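You operate a simulated robot arm through the tools that you are given. There is no shell and no other tool. Be economical: measure what you need, move in short steps, check, and stop when the job is done.

You are at the controls of a simulated robot arm. One attempt, no reset.

TASK
Clamp the dusty blue sheet in the width jig, wipe it and lay it on the light panel.
Fine: close the jig slide on it first; wipe with the teal pad till no dust shows; pad back in its place, slide open again, no sheet marked.

Only the result counts: the job must be done as asked and must still hold three seconds after the hand-in. Knocking over, shifting, dropping, spilling or breaking anything else fails it. Flat cloth is picked up by pressing the open fingertips on it (5 to 10 N) and closing them slowly along it; thin cloth reads only 2 to 8 mm in the jaws.

THE ROBOT
A 6-joint arm with a two-finger parallel gripper, fixed in place. Base frame: the origin is at the foot of the arm, x ahead of it, y to its left, z up; the work surface is at about z = 880. Units: mm, rad, N and s.
With the tool pointing down near the work surface it reaches from about 240 to 640 mm from the base axis. Its first joint turns from -1.152 to 1.152 rad. Payload 2.7 kg.
Tool frame: the origin (TCP) lies between the finger pads and is the grasp point; the fingertips stand 23 mm ahead of it; z points along the fingers, y is the line along which they close. The gripper opens to 94 mm. The fingers are 38 mm wide and 10 mm thick; the gripper's body (54 by 96 mm) begins 39 mm behind the TCP.
Orientation is that of the tool frame in the base frame, as a unit quaternion [x, y, z, w]. With the fingers straight down and closing along the base's y, the tool's x points along the base's -x, its y along +y and its z along -z.

THE INTERFACE
- The arm moves only by the tool arm_command. Its argument "targets" is a list of rows, each an object (a shift or turn left out is 0, a gripper value left out holds the last) with "xyz": the shift along the base's x, y, z in units of 20 mm (1.0 is 20 mm), a list of three; "turn": the turn, a rotation vector about the base's x, y, z in units of 4 degrees (1.0 is 4 degrees), a list of three; "fingers": the closure in counts, from 0 (fully open) to 255 (shut). In form: [{"xyz": [dx, dy, dz], "turn": [wx, wy, wz], "fingers": fingers}, ...]. A call has 1 to 12 rows; each row shifts and turns the commanded pose from where the row before left it. A call with a number of a shift or a turn outside -1 to 1 is refused whole. Rows are played at 5 a second. More than 50 mm and 0.15 rad between two rows, or a gripper value outside its range, and nothing of the call is played. Where a pose cannot be reached the arm comes as near as it can. A force on the tool above 90 N (or 10 N above the force at the start of the call, whichever is more), or a blocked arm, ends the call early, and 0.2 s more pass. Each finger travels about 45 mm/s and halts on what it meets, pressing with about 29 N; the grip force reading is that of the motor and also rises with nothing between the fingers. The clock runs only during rows and for 0.2 s after the last one: add rows that do not move to give the fingers time. It gives the time, the measured TCP pose, the force on the tool (base axes), the opening and the grip force at its end, in the units of the frame above (readings bear some noise), and new pictures: "pictures" is both (left out), scene, wrist or none.
- Cameras (640 x 400 px; columns grow to the right, rows downward): "scene" is fixed at [65.2, -421, 1409.6]; the picture's right is [0.85, -0.52, 0.00], its down [-0.26, -0.42, -0.87] and it looks along [0.45, 0.74, -0.49] (base axes); focal length 318 px, centre (320, 200). "wrist" rides on the gripper at [86, 16, -75] in the tool frame; the picture's right is [-0.18, 0.98, 0.00], its down [-0.58, -0.11, -0.81] and it looks along [-0.79, -0.15, 0.59] (tool axes); focal length 243 px, centre (320, 200). There is no depth. A picture from a camera that has moved, and an enlarged one, comes with that camera's place and axes in the base frame and with its lens.
- zoom(camera, box): a new picture of the part [left, top, right, bottom] of that camera's present view, enlarged. The clock stands still meanwhile.
- job_done(): hands the job in; it is judged then, once.

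Go step by step. Nothing tells you positions but the pictures and the camera data: compare them with the known pose of the tool, close in by small moves and look again before you grip or let go. The budget is 120 turns and 200 pictures, counting those below and the enlarged ones. Unless the task says otherwise, let go and move clear before handing in, and close with one line.

The tools are called after "Call:" as name(argument=value, ...) on one line, values as JSON. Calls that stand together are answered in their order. arm_command: Moves the arm, as the interface text tells. Its arguments: {"type":"object","properties":{"targets":{"type":"array","items":{"type":"object","properties":{"xyz":{"type":"array","items":{"type":"number"}},"turn":{"type":"array","items":{"type":"number"}},"fingers":{"type":"number"}}}},"pictures":{"type":"string","enum":["both","scene","wrist","none"]}},"required":["targets"]} The other tools are called the same way: zoom (camera, box) takes an enlarged picture of a part of a camera's view; job_done () hands the job in.

At the start:

```text
clock: 0.0
eef_pos: [365.7, 154.7, 1198.7]
ee_rot: [-0.001, 1.0, 0.0, 0.0]
force: [0.8, -0.2, 0.8]
grip_width: 94.0
gripper_force: 0.0
```

scene: 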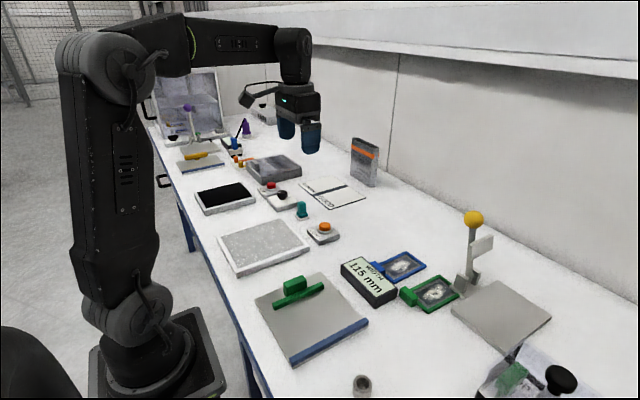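
wrist: 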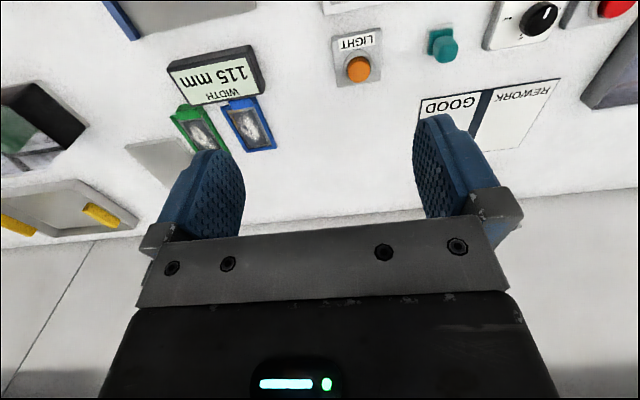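

I see a bench with a width jig (the grey plate with green slide, and a "115 mm" display), two framed sheets (blue and green frames), a light panel, a teal knob-like pad and more. I'll zoom in to identify them.

Call:
zoom(camera="scene", box=[220, 220, 460, 370])

Call:
zoom(camera="scene", box=[180, 140, 400, 278])

Call:
zoom(camera="scene", box=[340, 200, 640, 400])

Call:
zoom(camera="scene", box=[140, 60, 320, 180])

```text
2.67 times, centred on (340, 295) of scene
camera zoom: at [65.2, -421.0, 1409.6], right [0.85, -0.52, 0.0], down [-0.26, -0.42, -0.87], along [0.45, 0.74, -0.49], focal length 847 px, centre (267, -53)
```

zoom: 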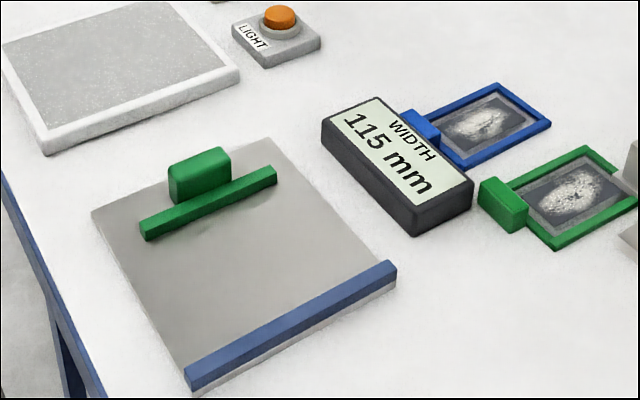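

```text
2.90 times, centred on (290, 209) of scene
camera zoom: at [65.2, -421.0, 1409.6], right [0.85, -0.52, 0.0], down [-0.26, -0.42, -0.87], along [0.45, 0.74, -0.49], focal length 921 px, centre (407, 174)
```

zoom: 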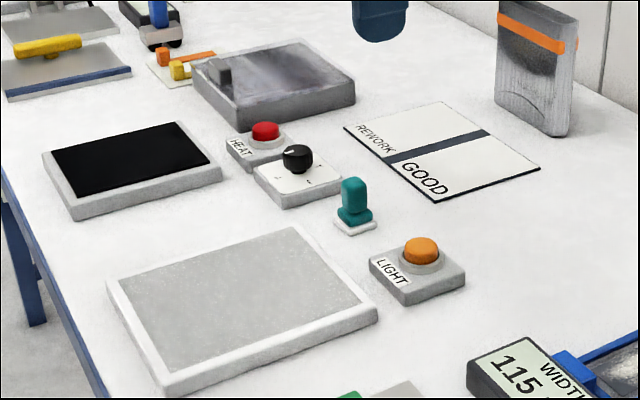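

```text
2.00 times, centred on (490, 300) of scene
camera zoom: at [65.2, -421.0, 1409.6], right [0.85, -0.52, 0.0], down [-0.26, -0.42, -0.87], along [0.45, 0.74, -0.49], focal length 635 px, centre (-20, 0)
```

zoom: 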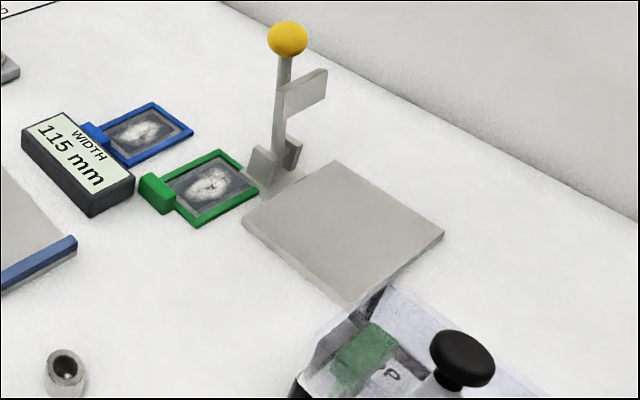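

```text
3.33 times, centred on (230, 120) of scene
camera zoom: at [65.2, -421.0, 1409.6], right [0.85, -0.52, 0.0], down [-0.26, -0.42, -0.87], along [0.45, 0.74, -0.49], focal length 1059 px, centre (620, 467)
```

zoom: 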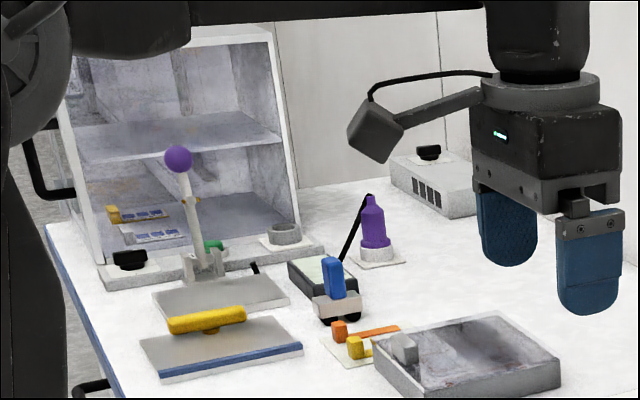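

The blue sheet sits at about x 490–598, y −49–18, with its tab at (482, 3) beside the width display. The jig is at x 197–365, y −106–66, the light panel is centred near (288, 243), and the teal pad is near (442, 304). I'll move closer for a wrist view of the sheet.

Call:
arm_command(targets=[{"xyz": [-0.16, -0.97, -0.99], "fingers": 0}, {"xyz": [-0.16, -0.97, -0.99]}, {"xyz": [-0.16, -0.97, -0.99]}, {"xyz": [-0.16, -0.97, -0.99]}, {"xyz": [-0.16, -0.97, -0.99]}, {"xyz": [-0.16, -0.97, -0.99]}, {"xyz": [-0.16, -0.97, -0.99]}, {"xyz": [-0.16, -0.97, -0.99]}, {}], pictures="both")

```text
clock: 2.0
eef_pos: [338.4, -1.5, 1043.9]
ee_rot: [-0.002, 1.0, 0.001, -0.001]
force: [-0.3, 0.3, 1.0]
grip_width: 93.9
gripper_force: 0.0
camera wrist: at [252.6, 14.8, 1116.8], right [0.18, 0.98, 0.0], down [0.58, -0.11, 0.81], along [0.79, -0.15, -0.59], focal length 243 px, centre (320, 200)
```

scene: 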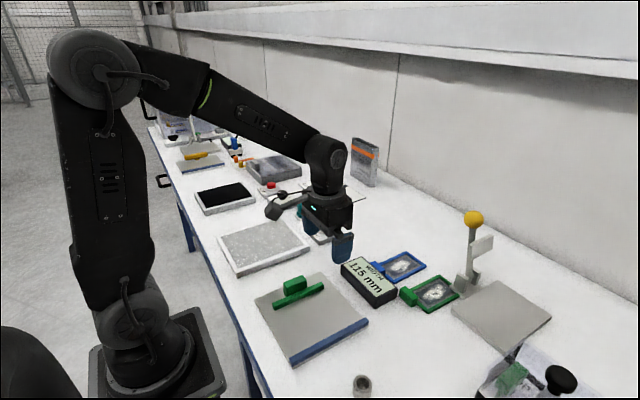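
wrist: 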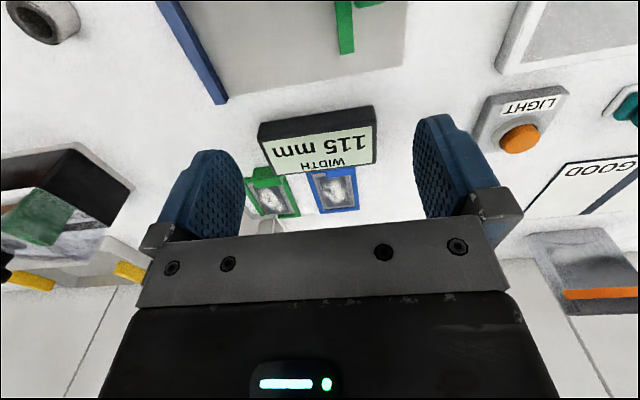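

The wrist image is upside down, with near objects at the top. I'll move over the sheet to look down on it.

Call:
arm_command(targets=[{"xyz": [0.95, 0, -0.1]}, {"xyz": [0.95, 0, -0.1]}, {"xyz": [0.95, 0, -0.1]}, {"xyz": [0.95, 0, -0.1]}, {"xyz": [0.95, 0, -0.1]}, {"xyz": [0.95, 0, -0.1]}, {"xyz": [0.95, 0, -0.1]}, {}], pictures="none")

Call:
zoom(camera="wrist", box=[200, 40, 440, 190])

Call:
zoom(camera="scene", box=[330, 220, 490, 320])

```text
clock: 3.8
eef_pos: [472.4, 0.0, 1026.3]
ee_rot: [-0.002, 1.0, -0.001, 0.0]
force: [-0.3, 0.0, -0.8]
grip_width: 93.8
gripper_force: 0.1
```

```text
2.67 times, centred on (320, 115) of wrist
camera zoom: at [386.7, 15.9, 1100.8], right [0.18, 0.98, 0.0], down [0.58, -0.11, 0.81], along [0.79, -0.15, -0.59], focal length 647 px, centre (320, 427)
```

zoom: 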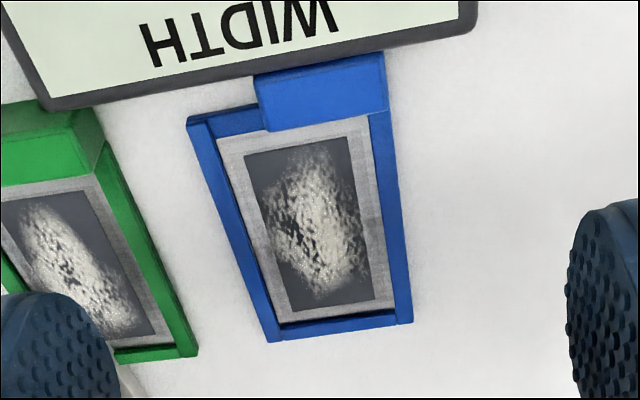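

```text
4.00 times, centred on (410, 270) of scene
camera zoom: at [65.2, -421.0, 1409.6], right [0.85, -0.52, 0.0], down [-0.26, -0.42, -0.87], along [0.45, 0.74, -0.49], focal length 1271 px, centre (-40, -80)
```

zoom: 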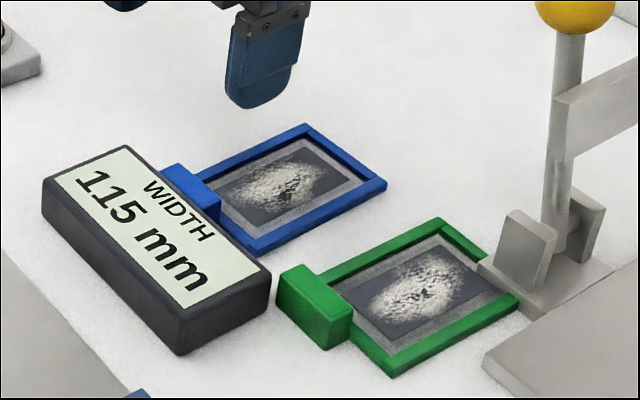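

The blue tab spans about x 470–492, y −20–18, top near z 900, with the display edge at x≈468. I'll come down over it and check the clearance.

Call:
arm_command(targets=[{"xyz": [0.44, -0.02, -0.6]}, {"xyz": [0.44, -0.02, -0.9]}, {"xyz": [0, 0, -0.9]}, {"xyz": [0, 0, -0.9]}, {"xyz": [0, 0, -0.9]}, {}], pictures="none")

Call:
zoom(camera="wrist", box=[120, 0, 520, 250])

Call:
zoom(camera="scene", box=[330, 200, 490, 300])

```text
clock: 5.2
eef_pos: [489.8, -1.2, 941.4]
ee_rot: [-0.002, 1.0, -0.001, 0.0]
force: [0.3, -0.7, -1.1]
grip_width: 94.0
gripper_force: 0.1
```

```text
1.60 times, centred on (320, 125) of wrist
camera zoom: at [405.4, 14.5, 1015.7], right [0.18, 0.98, 0.0], down [0.58, -0.11, 0.81], along [0.79, -0.15, -0.59], focal length 388 px, centre (320, 320)
```

zoom: 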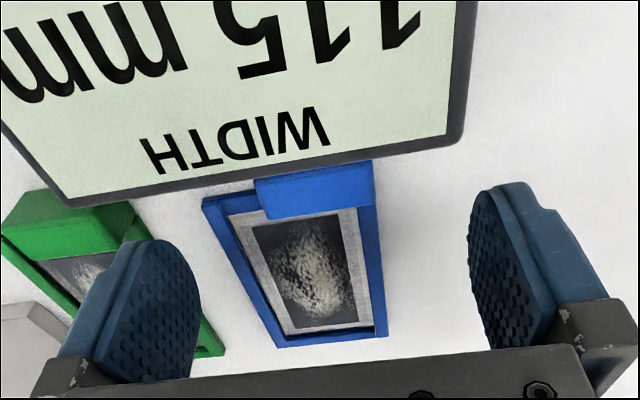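

```text
4.00 times, centred on (410, 250) of scene
camera zoom: at [65.2, -421.0, 1409.6], right [0.85, -0.52, 0.0], down [-0.26, -0.42, -0.87], along [0.45, 0.74, -0.49], focal length 1271 px, centre (-40, 0)
```

zoom: 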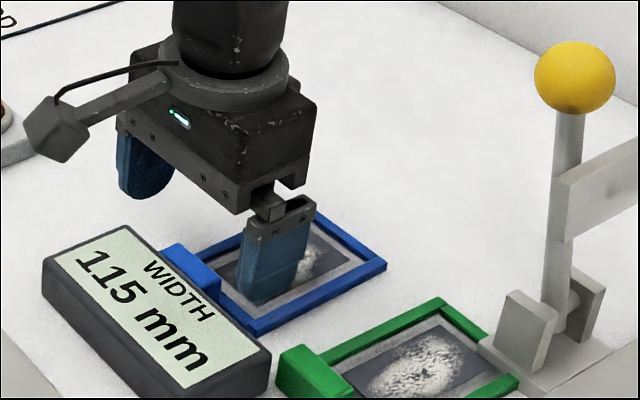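

Alignment looks right. I'll nudge +2 mm in x, lower to TCP z≈915 and close on the tab.

Call:
arm_command(targets=[{"xyz": [0.11, 0.0, -0.5]}, {"xyz": [0, 0, -0.5]}, {"xyz": [0, 0, -0.32]}, {}, {"fingers": 120}, {}, {}, {}], pictures="none")

Call:
zoom(camera="wrist", box=[120, 0, 520, 250])

Call:
zoom(camera="scene", box=[330, 220, 490, 320])

```text
clock: 7.0
eef_pos: [491.7, -1.7, 916.2]
ee_rot: [-0.002, 1.0, 0.0, 0.0]
force: [-0.2, -0.6, 0.4]
grip_width: 49.8
gripper_force: 0.0
```

```text
1.60 times, centred on (320, 125) of wrist
camera zoom: at [406.4, 13.8, 990.6], right [0.18, 0.98, 0.0], down [0.58, -0.11, 0.81], along [0.79, -0.15, -0.59], focal length 388 px, centre (320, 320)
```

zoom: 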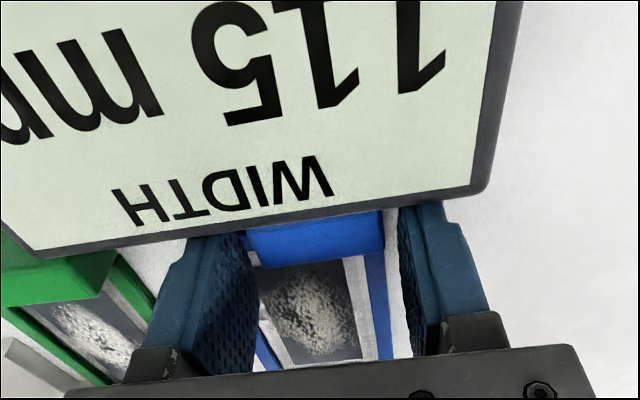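

```text
4.00 times, centred on (410, 270) of scene
camera zoom: at [65.2, -421.0, 1409.6], right [0.85, -0.52, 0.0], down [-0.26, -0.42, -0.87], along [0.45, 0.74, -0.49], focal length 1271 px, centre (-40, -80)
```

zoom: 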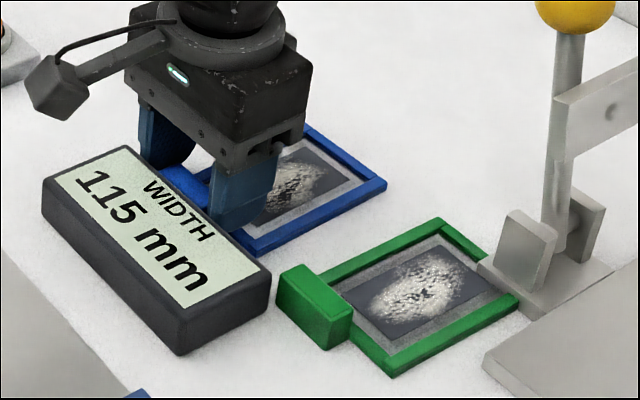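

Straddling the tab with no contact. I'll lower 2 mm more and close.

Call:
arm_command(targets=[{"xyz": [0, 0, -0.12]}, {"fingers": 150}, {"fingers": 180}, {"fingers": 200}, {}, {}], pictures="wrist")

```text
clock: 8.4
eef_pos: [492.4, -1.6, 913.6]
ee_rot: [-0.002, 1.0, 0.0, 0.0]
force: [-1.1, -0.3, 0.5]
grip_width: 39.0
gripper_force: 28.8
camera wrist: at [406.8, 14.3, 988.7], right [0.18, 0.98, 0.0], down [0.58, -0.11, 0.81], along [0.79, -0.15, -0.59], focal length 243 px, centre (320, 200)
```

wrist: 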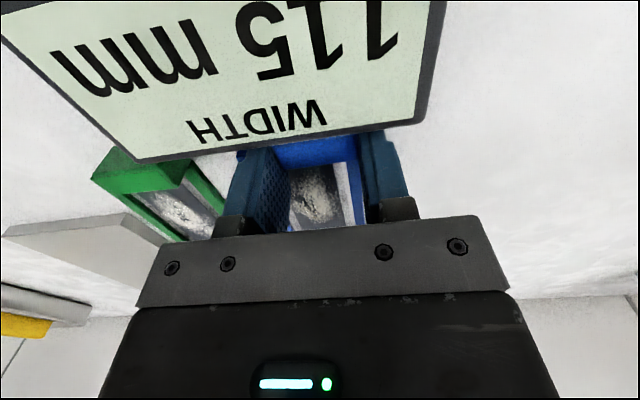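

Gripped at 39 mm. Lift straight up.

Call:
arm_command(targets=[{"xyz": [0, 0, 0.3]}, {"xyz": [0, 0, 0.5]}, {"xyz": [0, 0, 0.8]}, {"xyz": [0, 0, 0.8]}, {"xyz": [0, 0, 0.8]}, {"xyz": [0, 0, 0.8]}, {}], pictures="both")

```text
clock: 10.0
eef_pos: [493.0, -1.9, 994.4]
ee_rot: [-0.002, 1.0, 0.0, 0.001]
force: [1.1, 0.1, -0.4]
grip_width: 38.9
gripper_force: 29.0
camera wrist: at [406.1, 15.4, 1068.8], right [0.18, 0.98, 0.0], down [0.58, -0.11, 0.81], along [0.79, -0.15, -0.59], focal length 243 px, centre (320, 200)
```

scene: 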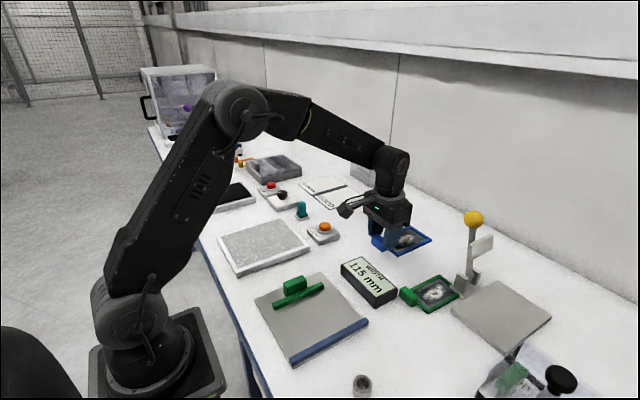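
wrist: 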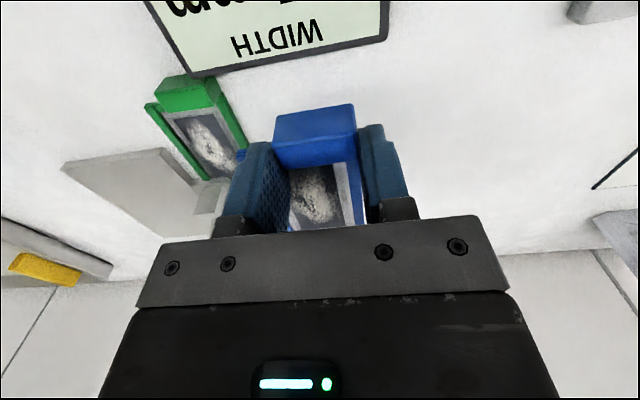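

The sheet hangs level and the grip is solid. I'll carry it over the jig, keeping it high.

Call:
arm_command(targets=[{"xyz": [-0.97, -0.17, 0.1]}, {"xyz": [-0.97, -0.17, 0.1]}, {"xyz": [-0.97, -0.17, 0.1]}, {"xyz": [-0.97, -0.17, 0]}, {"xyz": [-0.97, -0.17, 0]}, {"xyz": [-0.97, -0.17, 0]}, {"xyz": [-0.97, -0.17, 0]}, {"xyz": [-0.97, -0.17, 0]}, {"xyz": [-0.97, -0.17, 0]}, {"xyz": [-0.97, -0.17, 0]}, {"xyz": [-0.97, -0.17, 0]}, {"xyz": [-0.97, -0.17, 0]}], pictures="both")

Call:
zoom(camera="scene", box=[230, 230, 390, 370])

```text
clock: 12.6
eef_pos: [259.0, -40.8, 1001.0]
ee_rot: [-0.002, 1.0, 0.0, -0.001]
force: [0.3, 0.4, -1.1]
grip_width: 39.1
gripper_force: 29.3
camera wrist: at [174.2, -26.4, 1073.9], right [0.18, 0.98, 0.0], down [0.58, -0.11, 0.81], along [0.79, -0.15, -0.59], focal length 243 px, centre (320, 200)
```

scene: 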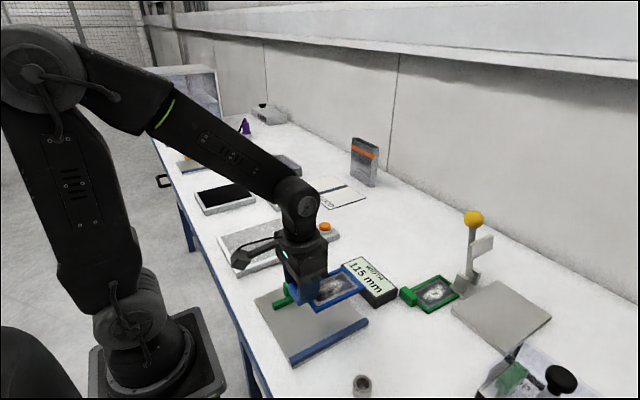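
wrist: 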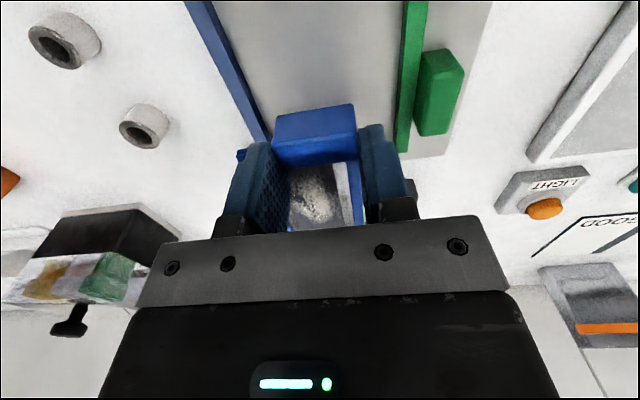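

```text
2.86 times, centred on (310, 300) of scene
camera zoom: at [65.2, -421.0, 1409.6], right [0.85, -0.52, 0.0], down [-0.26, -0.42, -0.87], along [0.45, 0.74, -0.49], focal length 908 px, centre (349, -86)
```

zoom: 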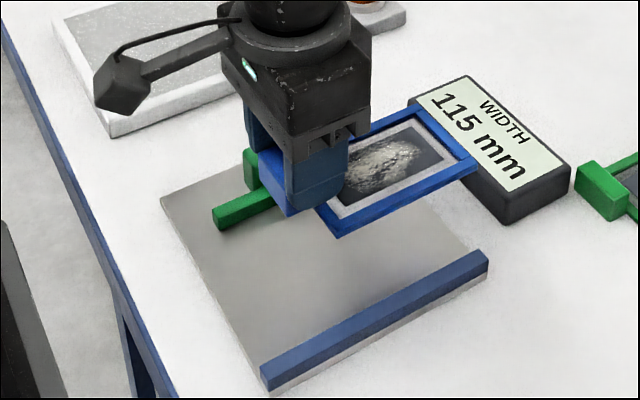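

Fence inner face is at y≈−98 and the bar at y≈+15. The sheet now spans y≈−88 to −21, so it fits. I'll descend most of the way.

Call:
arm_command(targets=[{"xyz": [-0.35, -0.05, -0.8]}, {"xyz": [0, -0.05, -0.8]}, {"xyz": [0, 0, -0.8]}, {"xyz": [0, 0, -0.5]}, {}], pictures="none")

Call:
zoom(camera="scene", box=[230, 250, 390, 370])

Call:
zoom(camera="wrist", box=[120, 0, 520, 250])

```text
clock: 13.8
eef_pos: [252.4, -44.4, 942.1]
ee_rot: [-0.002, 1.0, 0.0, 0.0]
force: [0.4, -0.2, -0.7]
grip_width: 39.0
gripper_force: 28.3
```

```text
3.33 times, centred on (310, 310) of scene
camera zoom: at [65.2, -421.0, 1409.6], right [0.85, -0.52, 0.0], down [-0.26, -0.42, -0.87], along [0.45, 0.74, -0.49], focal length 1059 px, centre (353, -167)
```

zoom: 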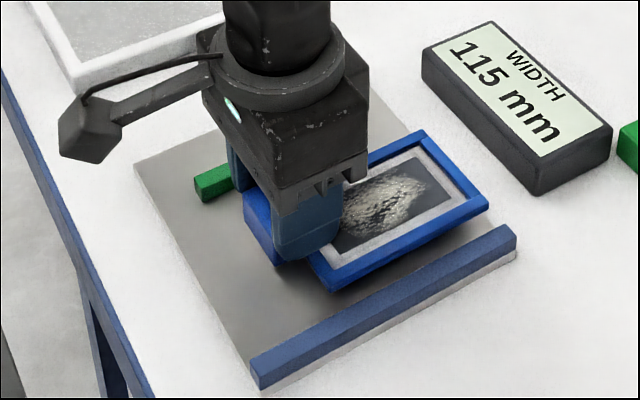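

```text
1.60 times, centred on (320, 125) of wrist
camera zoom: at [166.9, -27.8, 1015.9], right [0.18, 0.98, 0.0], down [0.58, -0.11, 0.81], along [0.79, -0.15, -0.59], focal length 388 px, centre (320, 320)
```

zoom: 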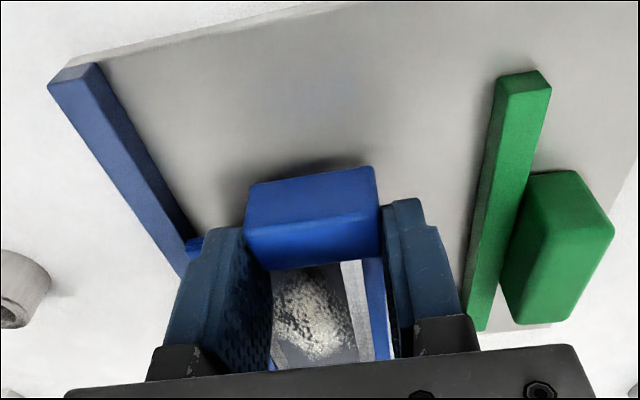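

Clear on all sides. Lowering in small steps until it touches.

Call:
arm_command(targets=[{"xyz": [-0.2, 0, -0.3]}, {"xyz": [0, 0, -0.2]}, {"xyz": [0, 0, -0.1]}, {"xyz": [0, 0, -0.1]}, {"xyz": [0, 0, -0.1]}, {}], pictures="none")

Call:
zoom(camera="scene", box=[230, 250, 390, 370])

```text
clock: 15.2
eef_pos: [249.3, -44.2, 925.5]
ee_rot: [-0.001, 1.0, 0.001, 0.0]
force: [-0.3, 0.1, -1.4]
grip_width: 39.2
gripper_force: 28.6
```

```text
3.33 times, centred on (310, 310) of scene
camera zoom: at [65.2, -421.0, 1409.6], right [0.85, -0.52, 0.0], down [-0.26, -0.42, -0.87], along [0.45, 0.74, -0.49], focal length 1059 px, centre (353, -167)
```

zoom: 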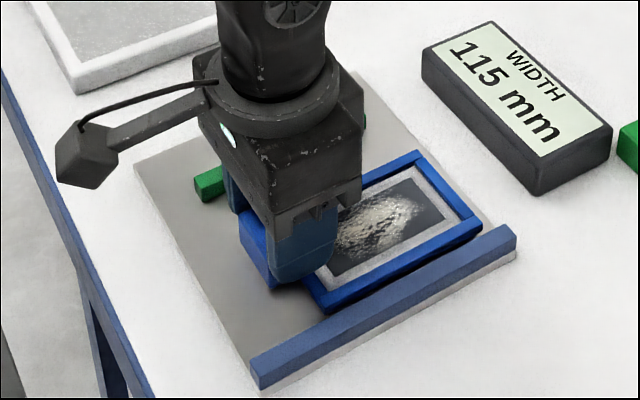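

Call:
arm_command(targets=[{"xyz": [0, 0, -0.08]}, {}], pictures="none")

Call:
arm_command(targets=[{"xyz": [0, 0, -0.08]}, {}], pictures="none")

Call:
arm_command(targets=[{"xyz": [0, 0, -0.08]}, {}], pictures="none")

```text
clock: 15.8
eef_pos: [250.0, -43.7, 924.1]
ee_rot: [-0.002, 1.0, 0.0, -0.001]
force: [0.3, 0.6, -0.9]
grip_width: 39.1
gripper_force: 29.1
```

```text
clock: 16.4
eef_pos: [250.1, -42.7, 923.0]
ee_rot: [-0.002, 1.0, 0.0, 0.001]
force: [0.3, -0.1, -0.1]
grip_width: 39.1
gripper_force: 28.7
```

```text
clock: 17.0
eef_pos: [249.6, -43.1, 921.1]
ee_rot: [-0.001, 1.0, 0.0, 0.0]
force: [-2.3, 7.2, 27.0]
grip_width: 39.1
gripper_force: 28.8
```

Contact. Back off 1 mm, then release with a small opening and rise.

Call:
arm_command(targets=[{"xyz": [0, 0, 0.06]}, {"fingers": 120}, {"fingers": 95}, {}, {"xyz": [0, 0, 0.3]}, {"xyz": [0, 0, 0.8]}, {"xyz": [0, 0, 0.8]}, {"xyz": [0, 0, 0.8]}, {"xyz": [0, 0, 0.8]}, {}], pictures="both")

Call:
zoom(camera="scene", box=[230, 250, 390, 370])

```text
clock: 19.2
eef_pos: [248.6, -45.0, 991.5]
ee_rot: [-0.002, 1.0, 0.001, -0.001]
force: [-0.6, -1.0, -0.5]
grip_width: 58.8
gripper_force: 0.0
camera wrist: at [162.2, -29.0, 1066.3], right [0.18, 0.98, 0.0], down [0.58, -0.11, 0.81], along [0.79, -0.15, -0.59], focal length 243 px, centre (320, 200)
```

scene: 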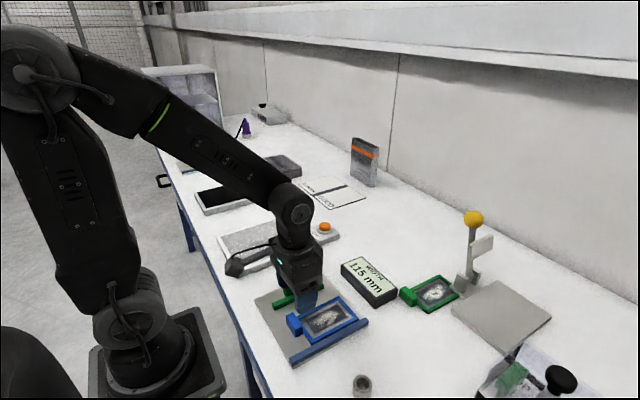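
wrist: 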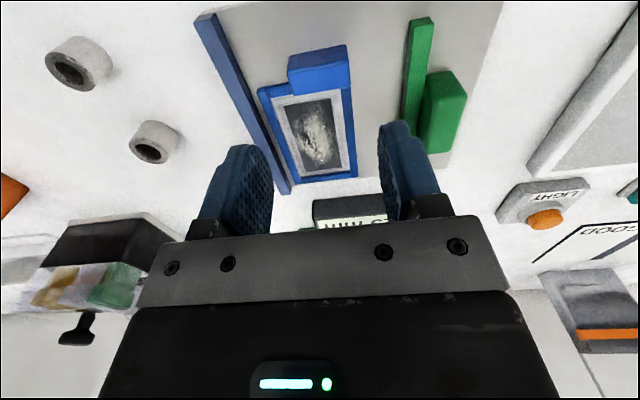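

```text
3.33 times, centred on (310, 310) of scene
camera zoom: at [65.2, -421.0, 1409.6], right [0.85, -0.52, 0.0], down [-0.26, -0.42, -0.87], along [0.45, 0.74, -0.49], focal length 1059 px, centre (353, -167)
```

zoom: 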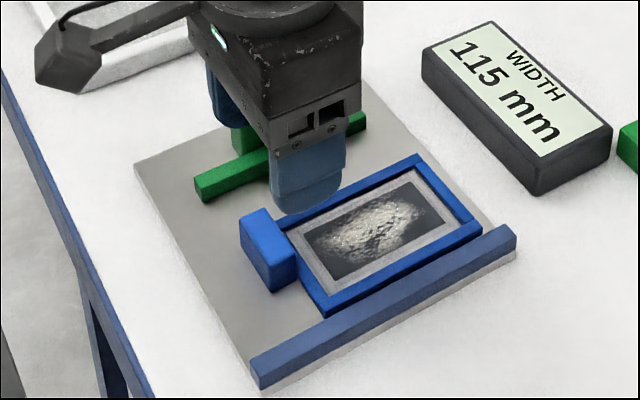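

The sheet is lying in the jig and undisturbed. Next I need the slide handle's geometry.

Call:
zoom(camera="wrist", box=[350, 0, 510, 160])

Call:
arm_command(targets=[{"xyz": [0.3, 0.9, 0.6], "fingers": 0}, {"xyz": [0.3, 0.9, 0.6]}, {"xyz": [0.3, 0.9, 0.6]}, {"xyz": [0.3, 0.9, 0]}, {}], pictures="none")

Call:
zoom(camera="wrist", box=[220, 0, 420, 125])

Call:
zoom(camera="scene", box=[240, 255, 360, 330])

```text
2.50 times, centred on (430, 80) of wrist
camera zoom: at [162.2, -29.0, 1066.3], right [0.18, 0.98, 0.0], down [0.58, -0.11, 0.81], along [0.79, -0.15, -0.59], focal length 606 px, centre (45, 500)
```

zoom: 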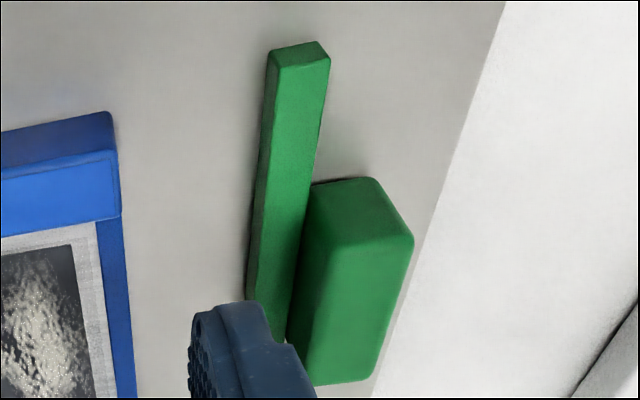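

```text
clock: 20.4
eef_pos: [272.1, 27.4, 1029.5]
ee_rot: [-0.001, 1.0, 0.0, 0.0]
force: [-0.4, 0.4, 0.2]
grip_width: 94.1
gripper_force: 0.0
```

```text
3.20 times, centred on (320, 62) of wrist
camera zoom: at [186.0, 43.1, 1103.6], right [0.18, 0.98, 0.0], down [0.58, -0.11, 0.81], along [0.79, -0.15, -0.59], focal length 776 px, centre (320, 640)
```

zoom: 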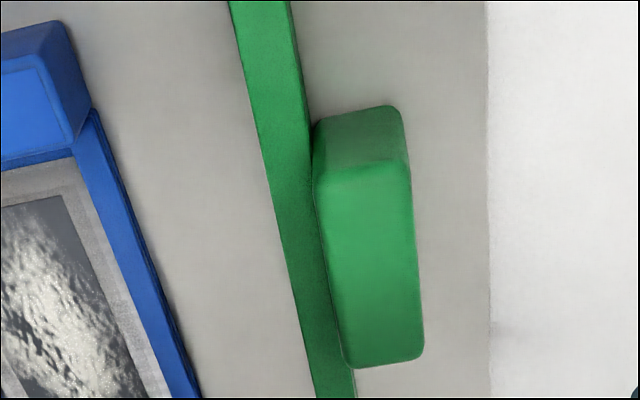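

```text
5.33 times, centred on (300, 292) of scene
camera zoom: at [65.2, -421.0, 1409.6], right [0.85, -0.52, 0.0], down [-0.26, -0.42, -0.87], along [0.45, 0.74, -0.49], focal length 1694 px, centre (427, -293)
```

zoom: 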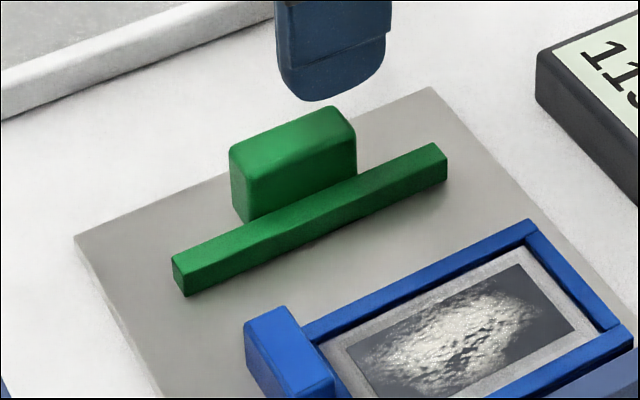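

Handle is at x 261–311, y 28–48, top about z 921, and the bar top is about z 902. I'll grip the handle from above with the tips over the bar.

Call:
arm_command(targets=[{"xyz": [0.35, 0.26, -0.8], "fingers": 92}, {"xyz": [0.35, 0.27, -0.8]}, {"xyz": [0, 0, -0.9]}, {"xyz": [0, 0, -0.9]}, {"xyz": [0, 0, -0.8]}, {"xyz": [0, 0, -0.8]}, {}], pictures="none")

Call:
zoom(camera="scene", box=[230, 240, 390, 340])

Call:
zoom(camera="wrist", box=[120, 0, 520, 250])

```text
clock: 22.0
eef_pos: [287.0, 35.8, 926.0]
ee_rot: [-0.002, 1.0, 0.001, 0.0]
force: [-1.2, -0.2, 0.4]
grip_width: 60.3
gripper_force: 0.1
```

```text
4.00 times, centred on (310, 290) of scene
camera zoom: at [65.2, -421.0, 1409.6], right [0.85, -0.52, 0.0], down [-0.26, -0.42, -0.87], along [0.45, 0.74, -0.49], focal length 1271 px, centre (360, -160)
```

zoom: 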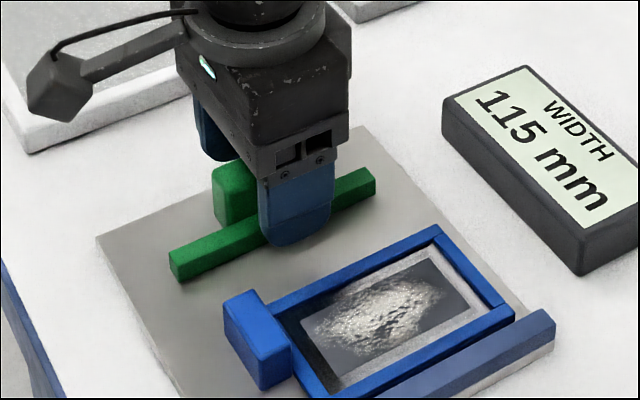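

```text
1.60 times, centred on (320, 125) of wrist
camera zoom: at [200.5, 52.1, 1000.6], right [0.18, 0.98, 0.0], down [0.58, -0.11, 0.81], along [0.79, -0.15, -0.59], focal length 388 px, centre (320, 320)
```

zoom: 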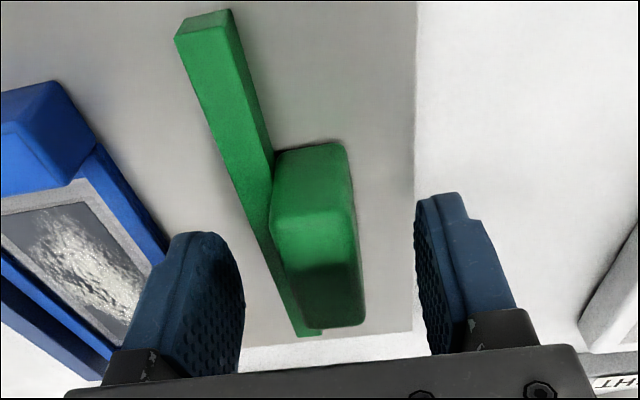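

Raise 2 mm for bar clearance and close on the handle.

Call:
arm_command(targets=[{"xyz": [0, 0.08, 0.12]}, {"fingers": 150}, {"fingers": 180}, {"fingers": 210}, {"fingers": 225}, {}, {}], pictures="wrist")

```text
clock: 23.6
eef_pos: [286.5, 38.5, 928.7]
ee_rot: [-0.001, 1.0, -0.001, 0.0]
force: [3.0, -16.7, 2.7]
grip_width: 21.6
gripper_force: 45.5
camera wrist: at [201.0, 54.2, 1003.7], right [0.18, 0.98, 0.0], down [0.58, -0.11, 0.81], along [0.79, -0.15, -0.59], focal length 243 px, centre (320, 200)
```

wrist: 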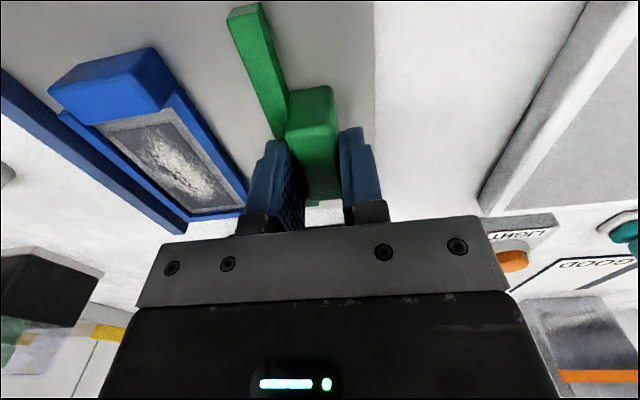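

Handle gripped. I'll slide toward the fence (−y) by 30 mm and check.

Call:
arm_command(targets=[{"xyz": [0, -0.3, 0]}, {"xyz": [0, -0.3, 0]}, {"xyz": [0, -0.3, 0]}, {"xyz": [0, -0.3, 0]}, {"xyz": [0, -0.3, 0]}, {}], pictures="none")

Call:
zoom(camera="scene", box=[230, 240, 430, 365])

```text
clock: 25.0
eef_pos: [286.5, 12.5, 929.9]
ee_rot: [-0.002, 1.0, 0.0, 0.0]
force: [18.5, -0.5, -36.2]
grip_width: 21.7
gripper_force: 45.2
```

```text
3.20 times, centred on (330, 302) of scene
camera zoom: at [66.0, -421.0, 1409.6], right [0.85, -0.52, 0.0], down [-0.26, -0.42, -0.87], along [0.45, 0.74, -0.49], focal length 1016 px, centre (288, -128)
```

zoom: 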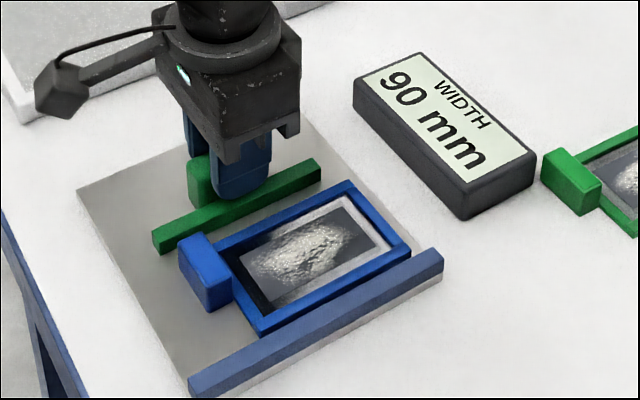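

The display reads 90 mm. I'll ease the side loads and continue in small steps.

Call:
arm_command(targets=[{"xyz": [0.02, -0.2, -0.05]}, {"xyz": [0, -0.2, 0]}, {"xyz": [0, -0.2, 0]}, {}], pictures="none")

Call:
zoom(camera="scene", box=[230, 240, 430, 365])

```text
clock: 26.0
eef_pos: [287.0, -2.1, 929.4]
ee_rot: [-0.002, 1.0, 0.0, 0.002]
force: [-8.5, 0.3, 39.9]
grip_width: 21.7
gripper_force: 45.0
```

```text
3.20 times, centred on (330, 302) of scene
camera zoom: at [64.6, -421.0, 1409.7], right [0.85, -0.52, 0.0], down [-0.26, -0.42, -0.87], along [0.45, 0.74, -0.49], focal length 1016 px, centre (288, -128)
```

zoom: 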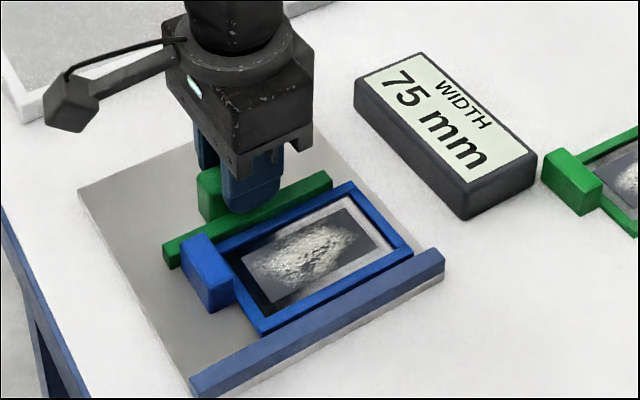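

75 mm now. I'll halve the z correction and take smaller steps toward contact with the sheet.

Call:
arm_command(targets=[{"xyz": [-0.005, -0.15, 0.025]}, {"xyz": [0, -0.1, 0]}, {}], pictures="none")

Call:
zoom(camera="scene", box=[230, 240, 430, 365])

```text
clock: 26.8
eef_pos: [285.5, -8.1, 929.2]
ee_rot: [-0.002, 1.0, 0.0, 0.0]
force: [-5.6, 2.0, 25.7]
grip_width: 21.6
gripper_force: 44.6
```

```text
3.20 times, centred on (330, 302) of scene
camera zoom: at [64.8, -420.9, 1409.7], right [0.85, -0.52, 0.0], down [-0.26, -0.42, -0.87], along [0.45, 0.74, -0.49], focal length 1016 px, centre (288, -128)
```

zoom: 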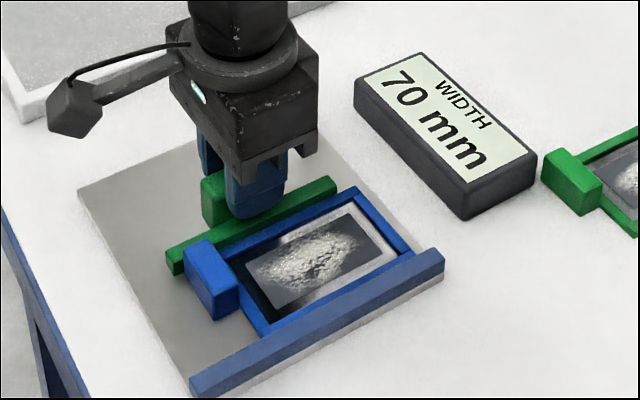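

Call:
arm_command(targets=[{"xyz": [0, -0.08, 0.01]}, {}], pictures="none")

Call:
arm_command(targets=[{"xyz": [0, -0.05, 0.01]}, {}], pictures="none")

Call:
zoom(camera="scene", box=[230, 240, 430, 365])

```text
clock: 27.4
eef_pos: [286.7, -7.3, 929.9]
ee_rot: [-0.001, 1.0, 0.0, 0.0]
force: [-1.9, 28.5, 7.7]
grip_width: 21.7
gripper_force: 45.4
```

```text
clock: 28.0
eef_pos: [286.8, -6.9, 929.9]
ee_rot: [-0.001, 1.0, 0.001, -0.001]
force: [-1.3, 48.0, -11.6]
grip_width: 21.8
gripper_force: 45.5
```

```text
3.20 times, centred on (330, 302) of scene
camera zoom: at [65.2, -419.7, 1410.0], right [0.85, -0.52, 0.0], down [-0.26, -0.42, -0.87], along [0.45, 0.74, -0.5], focal length 1016 px, centre (288, -128)
```

zoom: 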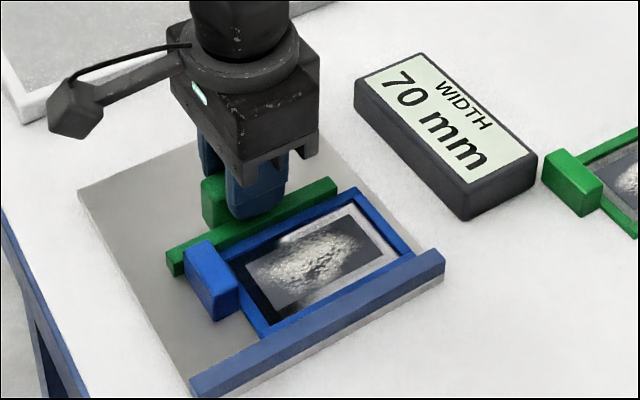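

Clamped: the display holds at 70 mm with 48 N resistance. I'll ease the load, release the handle and rise.

Call:
arm_command(targets=[{"xyz": [0, 0.1, 0.0]}, {}, {"fingers": 200}, {"fingers": 170}, {"fingers": 140}, {}, {"xyz": [0, 0, 0.5]}, {"xyz": [0, 0, 0.9]}, {"xyz": [0, 0, 0.9]}, {"xyz": [0, 0, 0.9]}, {"xyz": [0, 0, 0.9]}, {}], pictures="wrist")

Call:
zoom(camera="scene", box=[230, 240, 430, 365])

```text
clock: 30.6
eef_pos: [286.5, -7.9, 1011.6]
ee_rot: [-0.002, 1.0, 0.001, 0.0]
force: [0.0, -0.6, 0.3]
grip_width: 42.3
gripper_force: 0.0
camera wrist: at [201.1, 8.1, 1086.4], right [0.18, 0.98, 0.0], down [0.58, -0.11, 0.81], along [0.79, -0.15, -0.59], focal length 243 px, centre (320, 200)
```

wrist: 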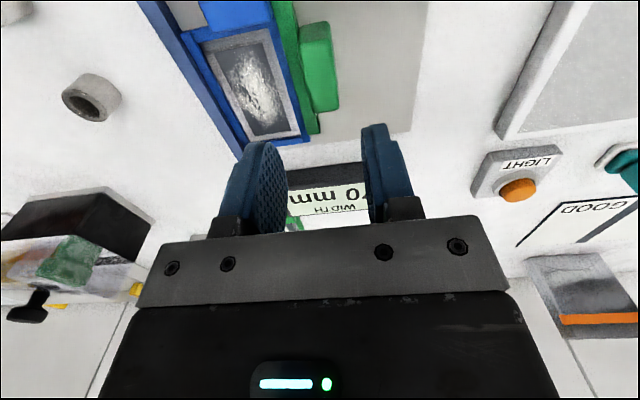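

```text
3.20 times, centred on (330, 302) of scene
camera zoom: at [65.2, -421.0, 1409.6], right [0.85, -0.52, 0.0], down [-0.26, -0.42, -0.87], along [0.45, 0.74, -0.49], focal length 1016 px, centre (288, -128)
```

zoom: 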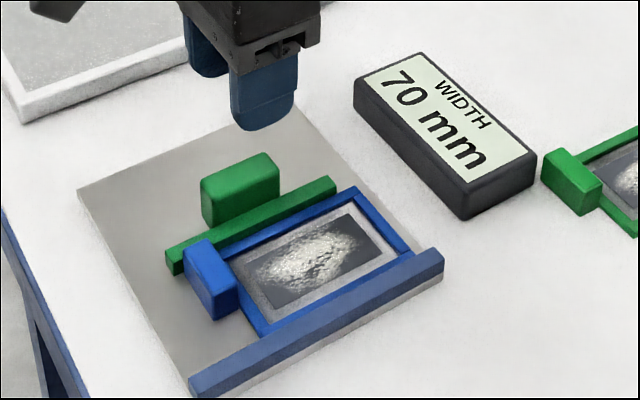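

The clamp holds at 70 mm with the sheet against the fence. Now heading to the teal pad near (442, 304).

Call:
arm_command(targets=[{"xyz": [0.35, 0.93, 0.1], "fingers": 0}, {"xyz": [0.35, 0.93, 0.1]}, {"xyz": [0.35, 0.93, 0.1]}, {"xyz": [0.35, 0.93, 0.1]}, {"xyz": [0.35, 0.93, 0.1]}, {"xyz": [0.35, 0.93, 0.1]}, {"xyz": [0.35, 0.93, 0.1]}, {"xyz": [0.35, 0.93, 0]}, {"xyz": [0.35, 0.93, 0]}, {"xyz": [0.35, 0.93, 0]}, {"xyz": [0.35, 0.93, 0]}, {"xyz": [0.35, 0.93, 0]}], pictures="none")

Call:
arm_command(targets=[{"xyz": [0.35, 0.93, 0]}, {"xyz": [0.35, 0.93, 0]}, {"xyz": [0.35, 0.93, 0]}, {"xyz": [0.35, 0.93, 0]}, {}], pictures="wrist")

Call:
zoom(camera="wrist", box=[200, 20, 440, 170])

Call:
zoom(camera="scene", box=[260, 180, 360, 242])

```text
clock: 33.2
eef_pos: [371.2, 216.4, 1027.0]
ee_rot: [-0.002, 1.0, 0.0, 0.0]
force: [0.0, 0.3, 0.8]
grip_width: 93.8
gripper_force: 0.0
```

```text
clock: 34.4
eef_pos: [399.4, 290.8, 1026.6]
ee_rot: [-0.002, 1.0, 0.001, 0.0]
force: [1.2, -0.6, 0.3]
grip_width: 93.8
gripper_force: 0.1
camera wrist: at [313.3, 306.3, 1101.4], right [0.18, 0.98, 0.0], down [0.58, -0.11, 0.81], along [0.79, -0.15, -0.59], focal length 243 px, centre (320, 200)
```

wrist: 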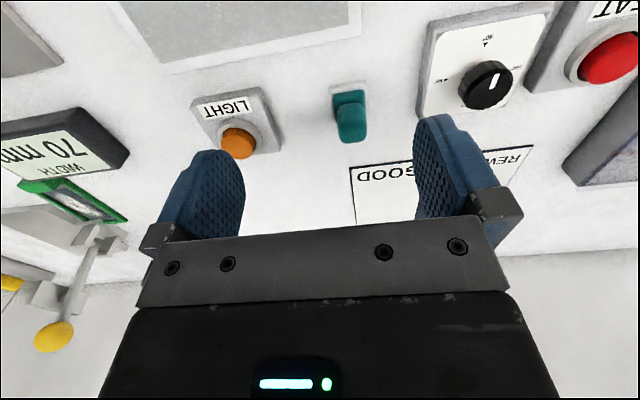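

```text
2.67 times, centred on (320, 95) of wrist
camera zoom: at [313.3, 306.3, 1101.4], right [0.18, 0.98, 0.0], down [0.58, -0.11, 0.81], along [0.79, -0.15, -0.59], focal length 647 px, centre (320, 480)
```

zoom: 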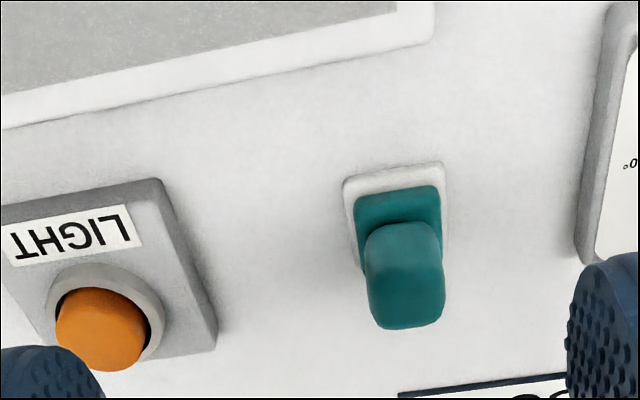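

```text
6.40 times, centred on (310, 211) of scene
camera zoom: at [65.2, -421.0, 1409.6], right [0.85, -0.52, 0.0], down [-0.26, -0.42, -0.87], along [0.45, 0.74, -0.49], focal length 2033 px, centre (384, 130)
```

zoom: 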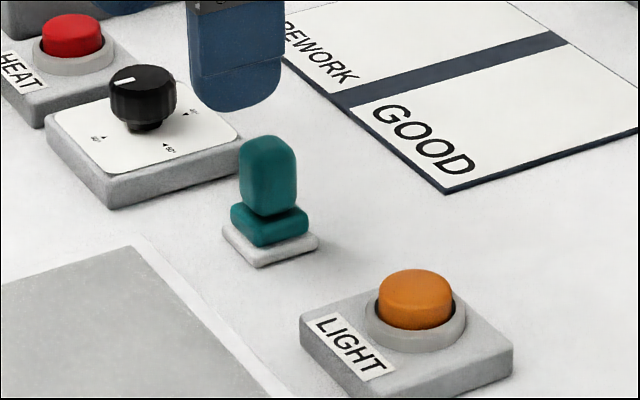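

The pad stands on a white tray at about (445, 311) with its handle top near z 932 and about 24 mm wide. I'll move over it partly open and verify.

Call:
arm_command(targets=[{"xyz": [0.75, 0.33, -0.4], "fingers": 65}, {"xyz": [0.75, 0.33, -0.4]}, {"xyz": [0.75, 0.33, -0.4]}, {"xyz": [0, 0, -0.8]}, {"xyz": [0, 0, -0.8]}, {}], pictures="none")

Call:
zoom(camera="wrist", box=[160, 20, 480, 220])

Call:
zoom(camera="scene", box=[260, 180, 360, 242])

```text
clock: 35.8
eef_pos: [443.8, 312.1, 970.2]
ee_rot: [-0.002, 1.0, -0.001, 0.0]
force: [0.2, -0.3, 0.5]
grip_width: 70.1
gripper_force: 0.0
```

```text
2.00 times, centred on (320, 120) of wrist
camera zoom: at [358.1, 327.2, 1044.2], right [0.18, 0.98, 0.0], down [0.58, -0.11, 0.81], along [0.79, -0.15, -0.59], focal length 485 px, centre (320, 360)
```

zoom: 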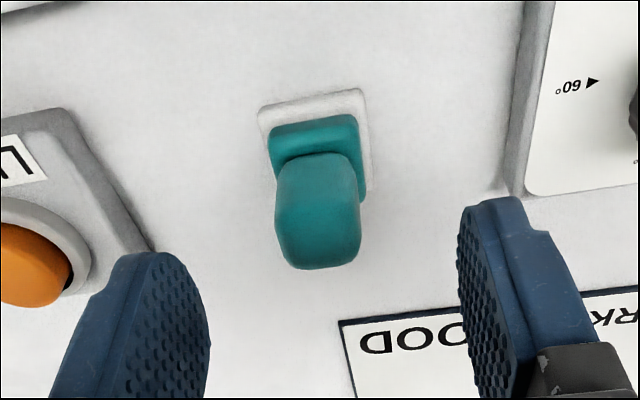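

```text
6.40 times, centred on (310, 211) of scene
camera zoom: at [65.2, -421.0, 1409.6], right [0.85, -0.52, 0.0], down [-0.26, -0.42, -0.87], along [0.45, 0.74, -0.49], focal length 2033 px, centre (384, 130)
```

zoom: 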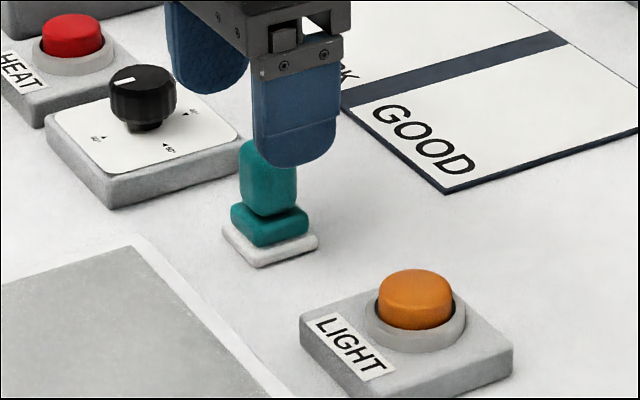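

Well centred. Descend to z≈926 and close on the pad handle.

Call:
arm_command(targets=[{"xyz": [0.1, -0.05, -0.7]}, {"xyz": [0, 0, -0.7]}, {"xyz": [0, 0, -0.7]}, {"xyz": [0, 0, -0.1]}, {"fingers": 120}, {"fingers": 160}, {"fingers": 190}, {"fingers": 210}, {}, {}], pictures="wrist")

Call:
zoom(camera="scene", box=[260, 180, 360, 242])

```text
clock: 38.0
eef_pos: [446.0, 308.6, 927.1]
ee_rot: [-0.002, 1.0, 0.0, 0.001]
force: [-0.9, -0.6, 0.0]
grip_width: 24.8
gripper_force: 29.0
camera wrist: at [360.6, 324.2, 1000.9], right [0.18, 0.98, 0.0], down [0.58, -0.11, 0.81], along [0.79, -0.15, -0.59], focal length 243 px, centre (320, 200)
```

wrist: 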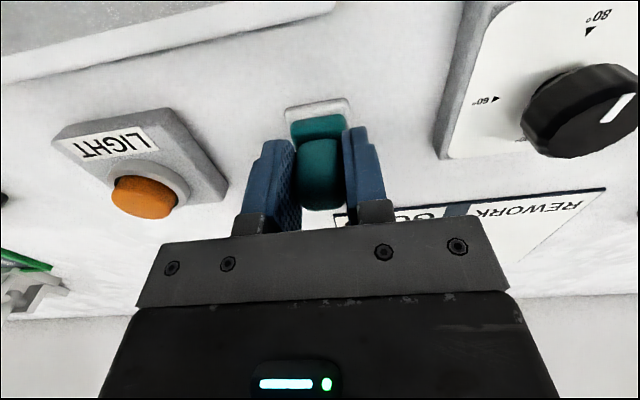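

```text
6.40 times, centred on (310, 211) of scene
camera zoom: at [65.2, -421.0, 1409.6], right [0.85, -0.52, 0.0], down [-0.26, -0.42, -0.87], along [0.45, 0.74, -0.49], focal length 2033 px, centre (384, 130)
```

zoom: 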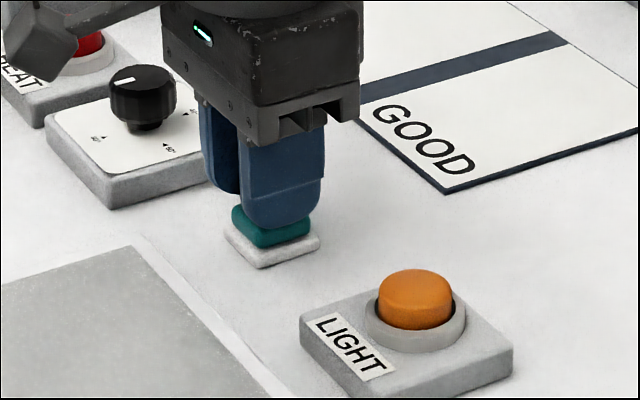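

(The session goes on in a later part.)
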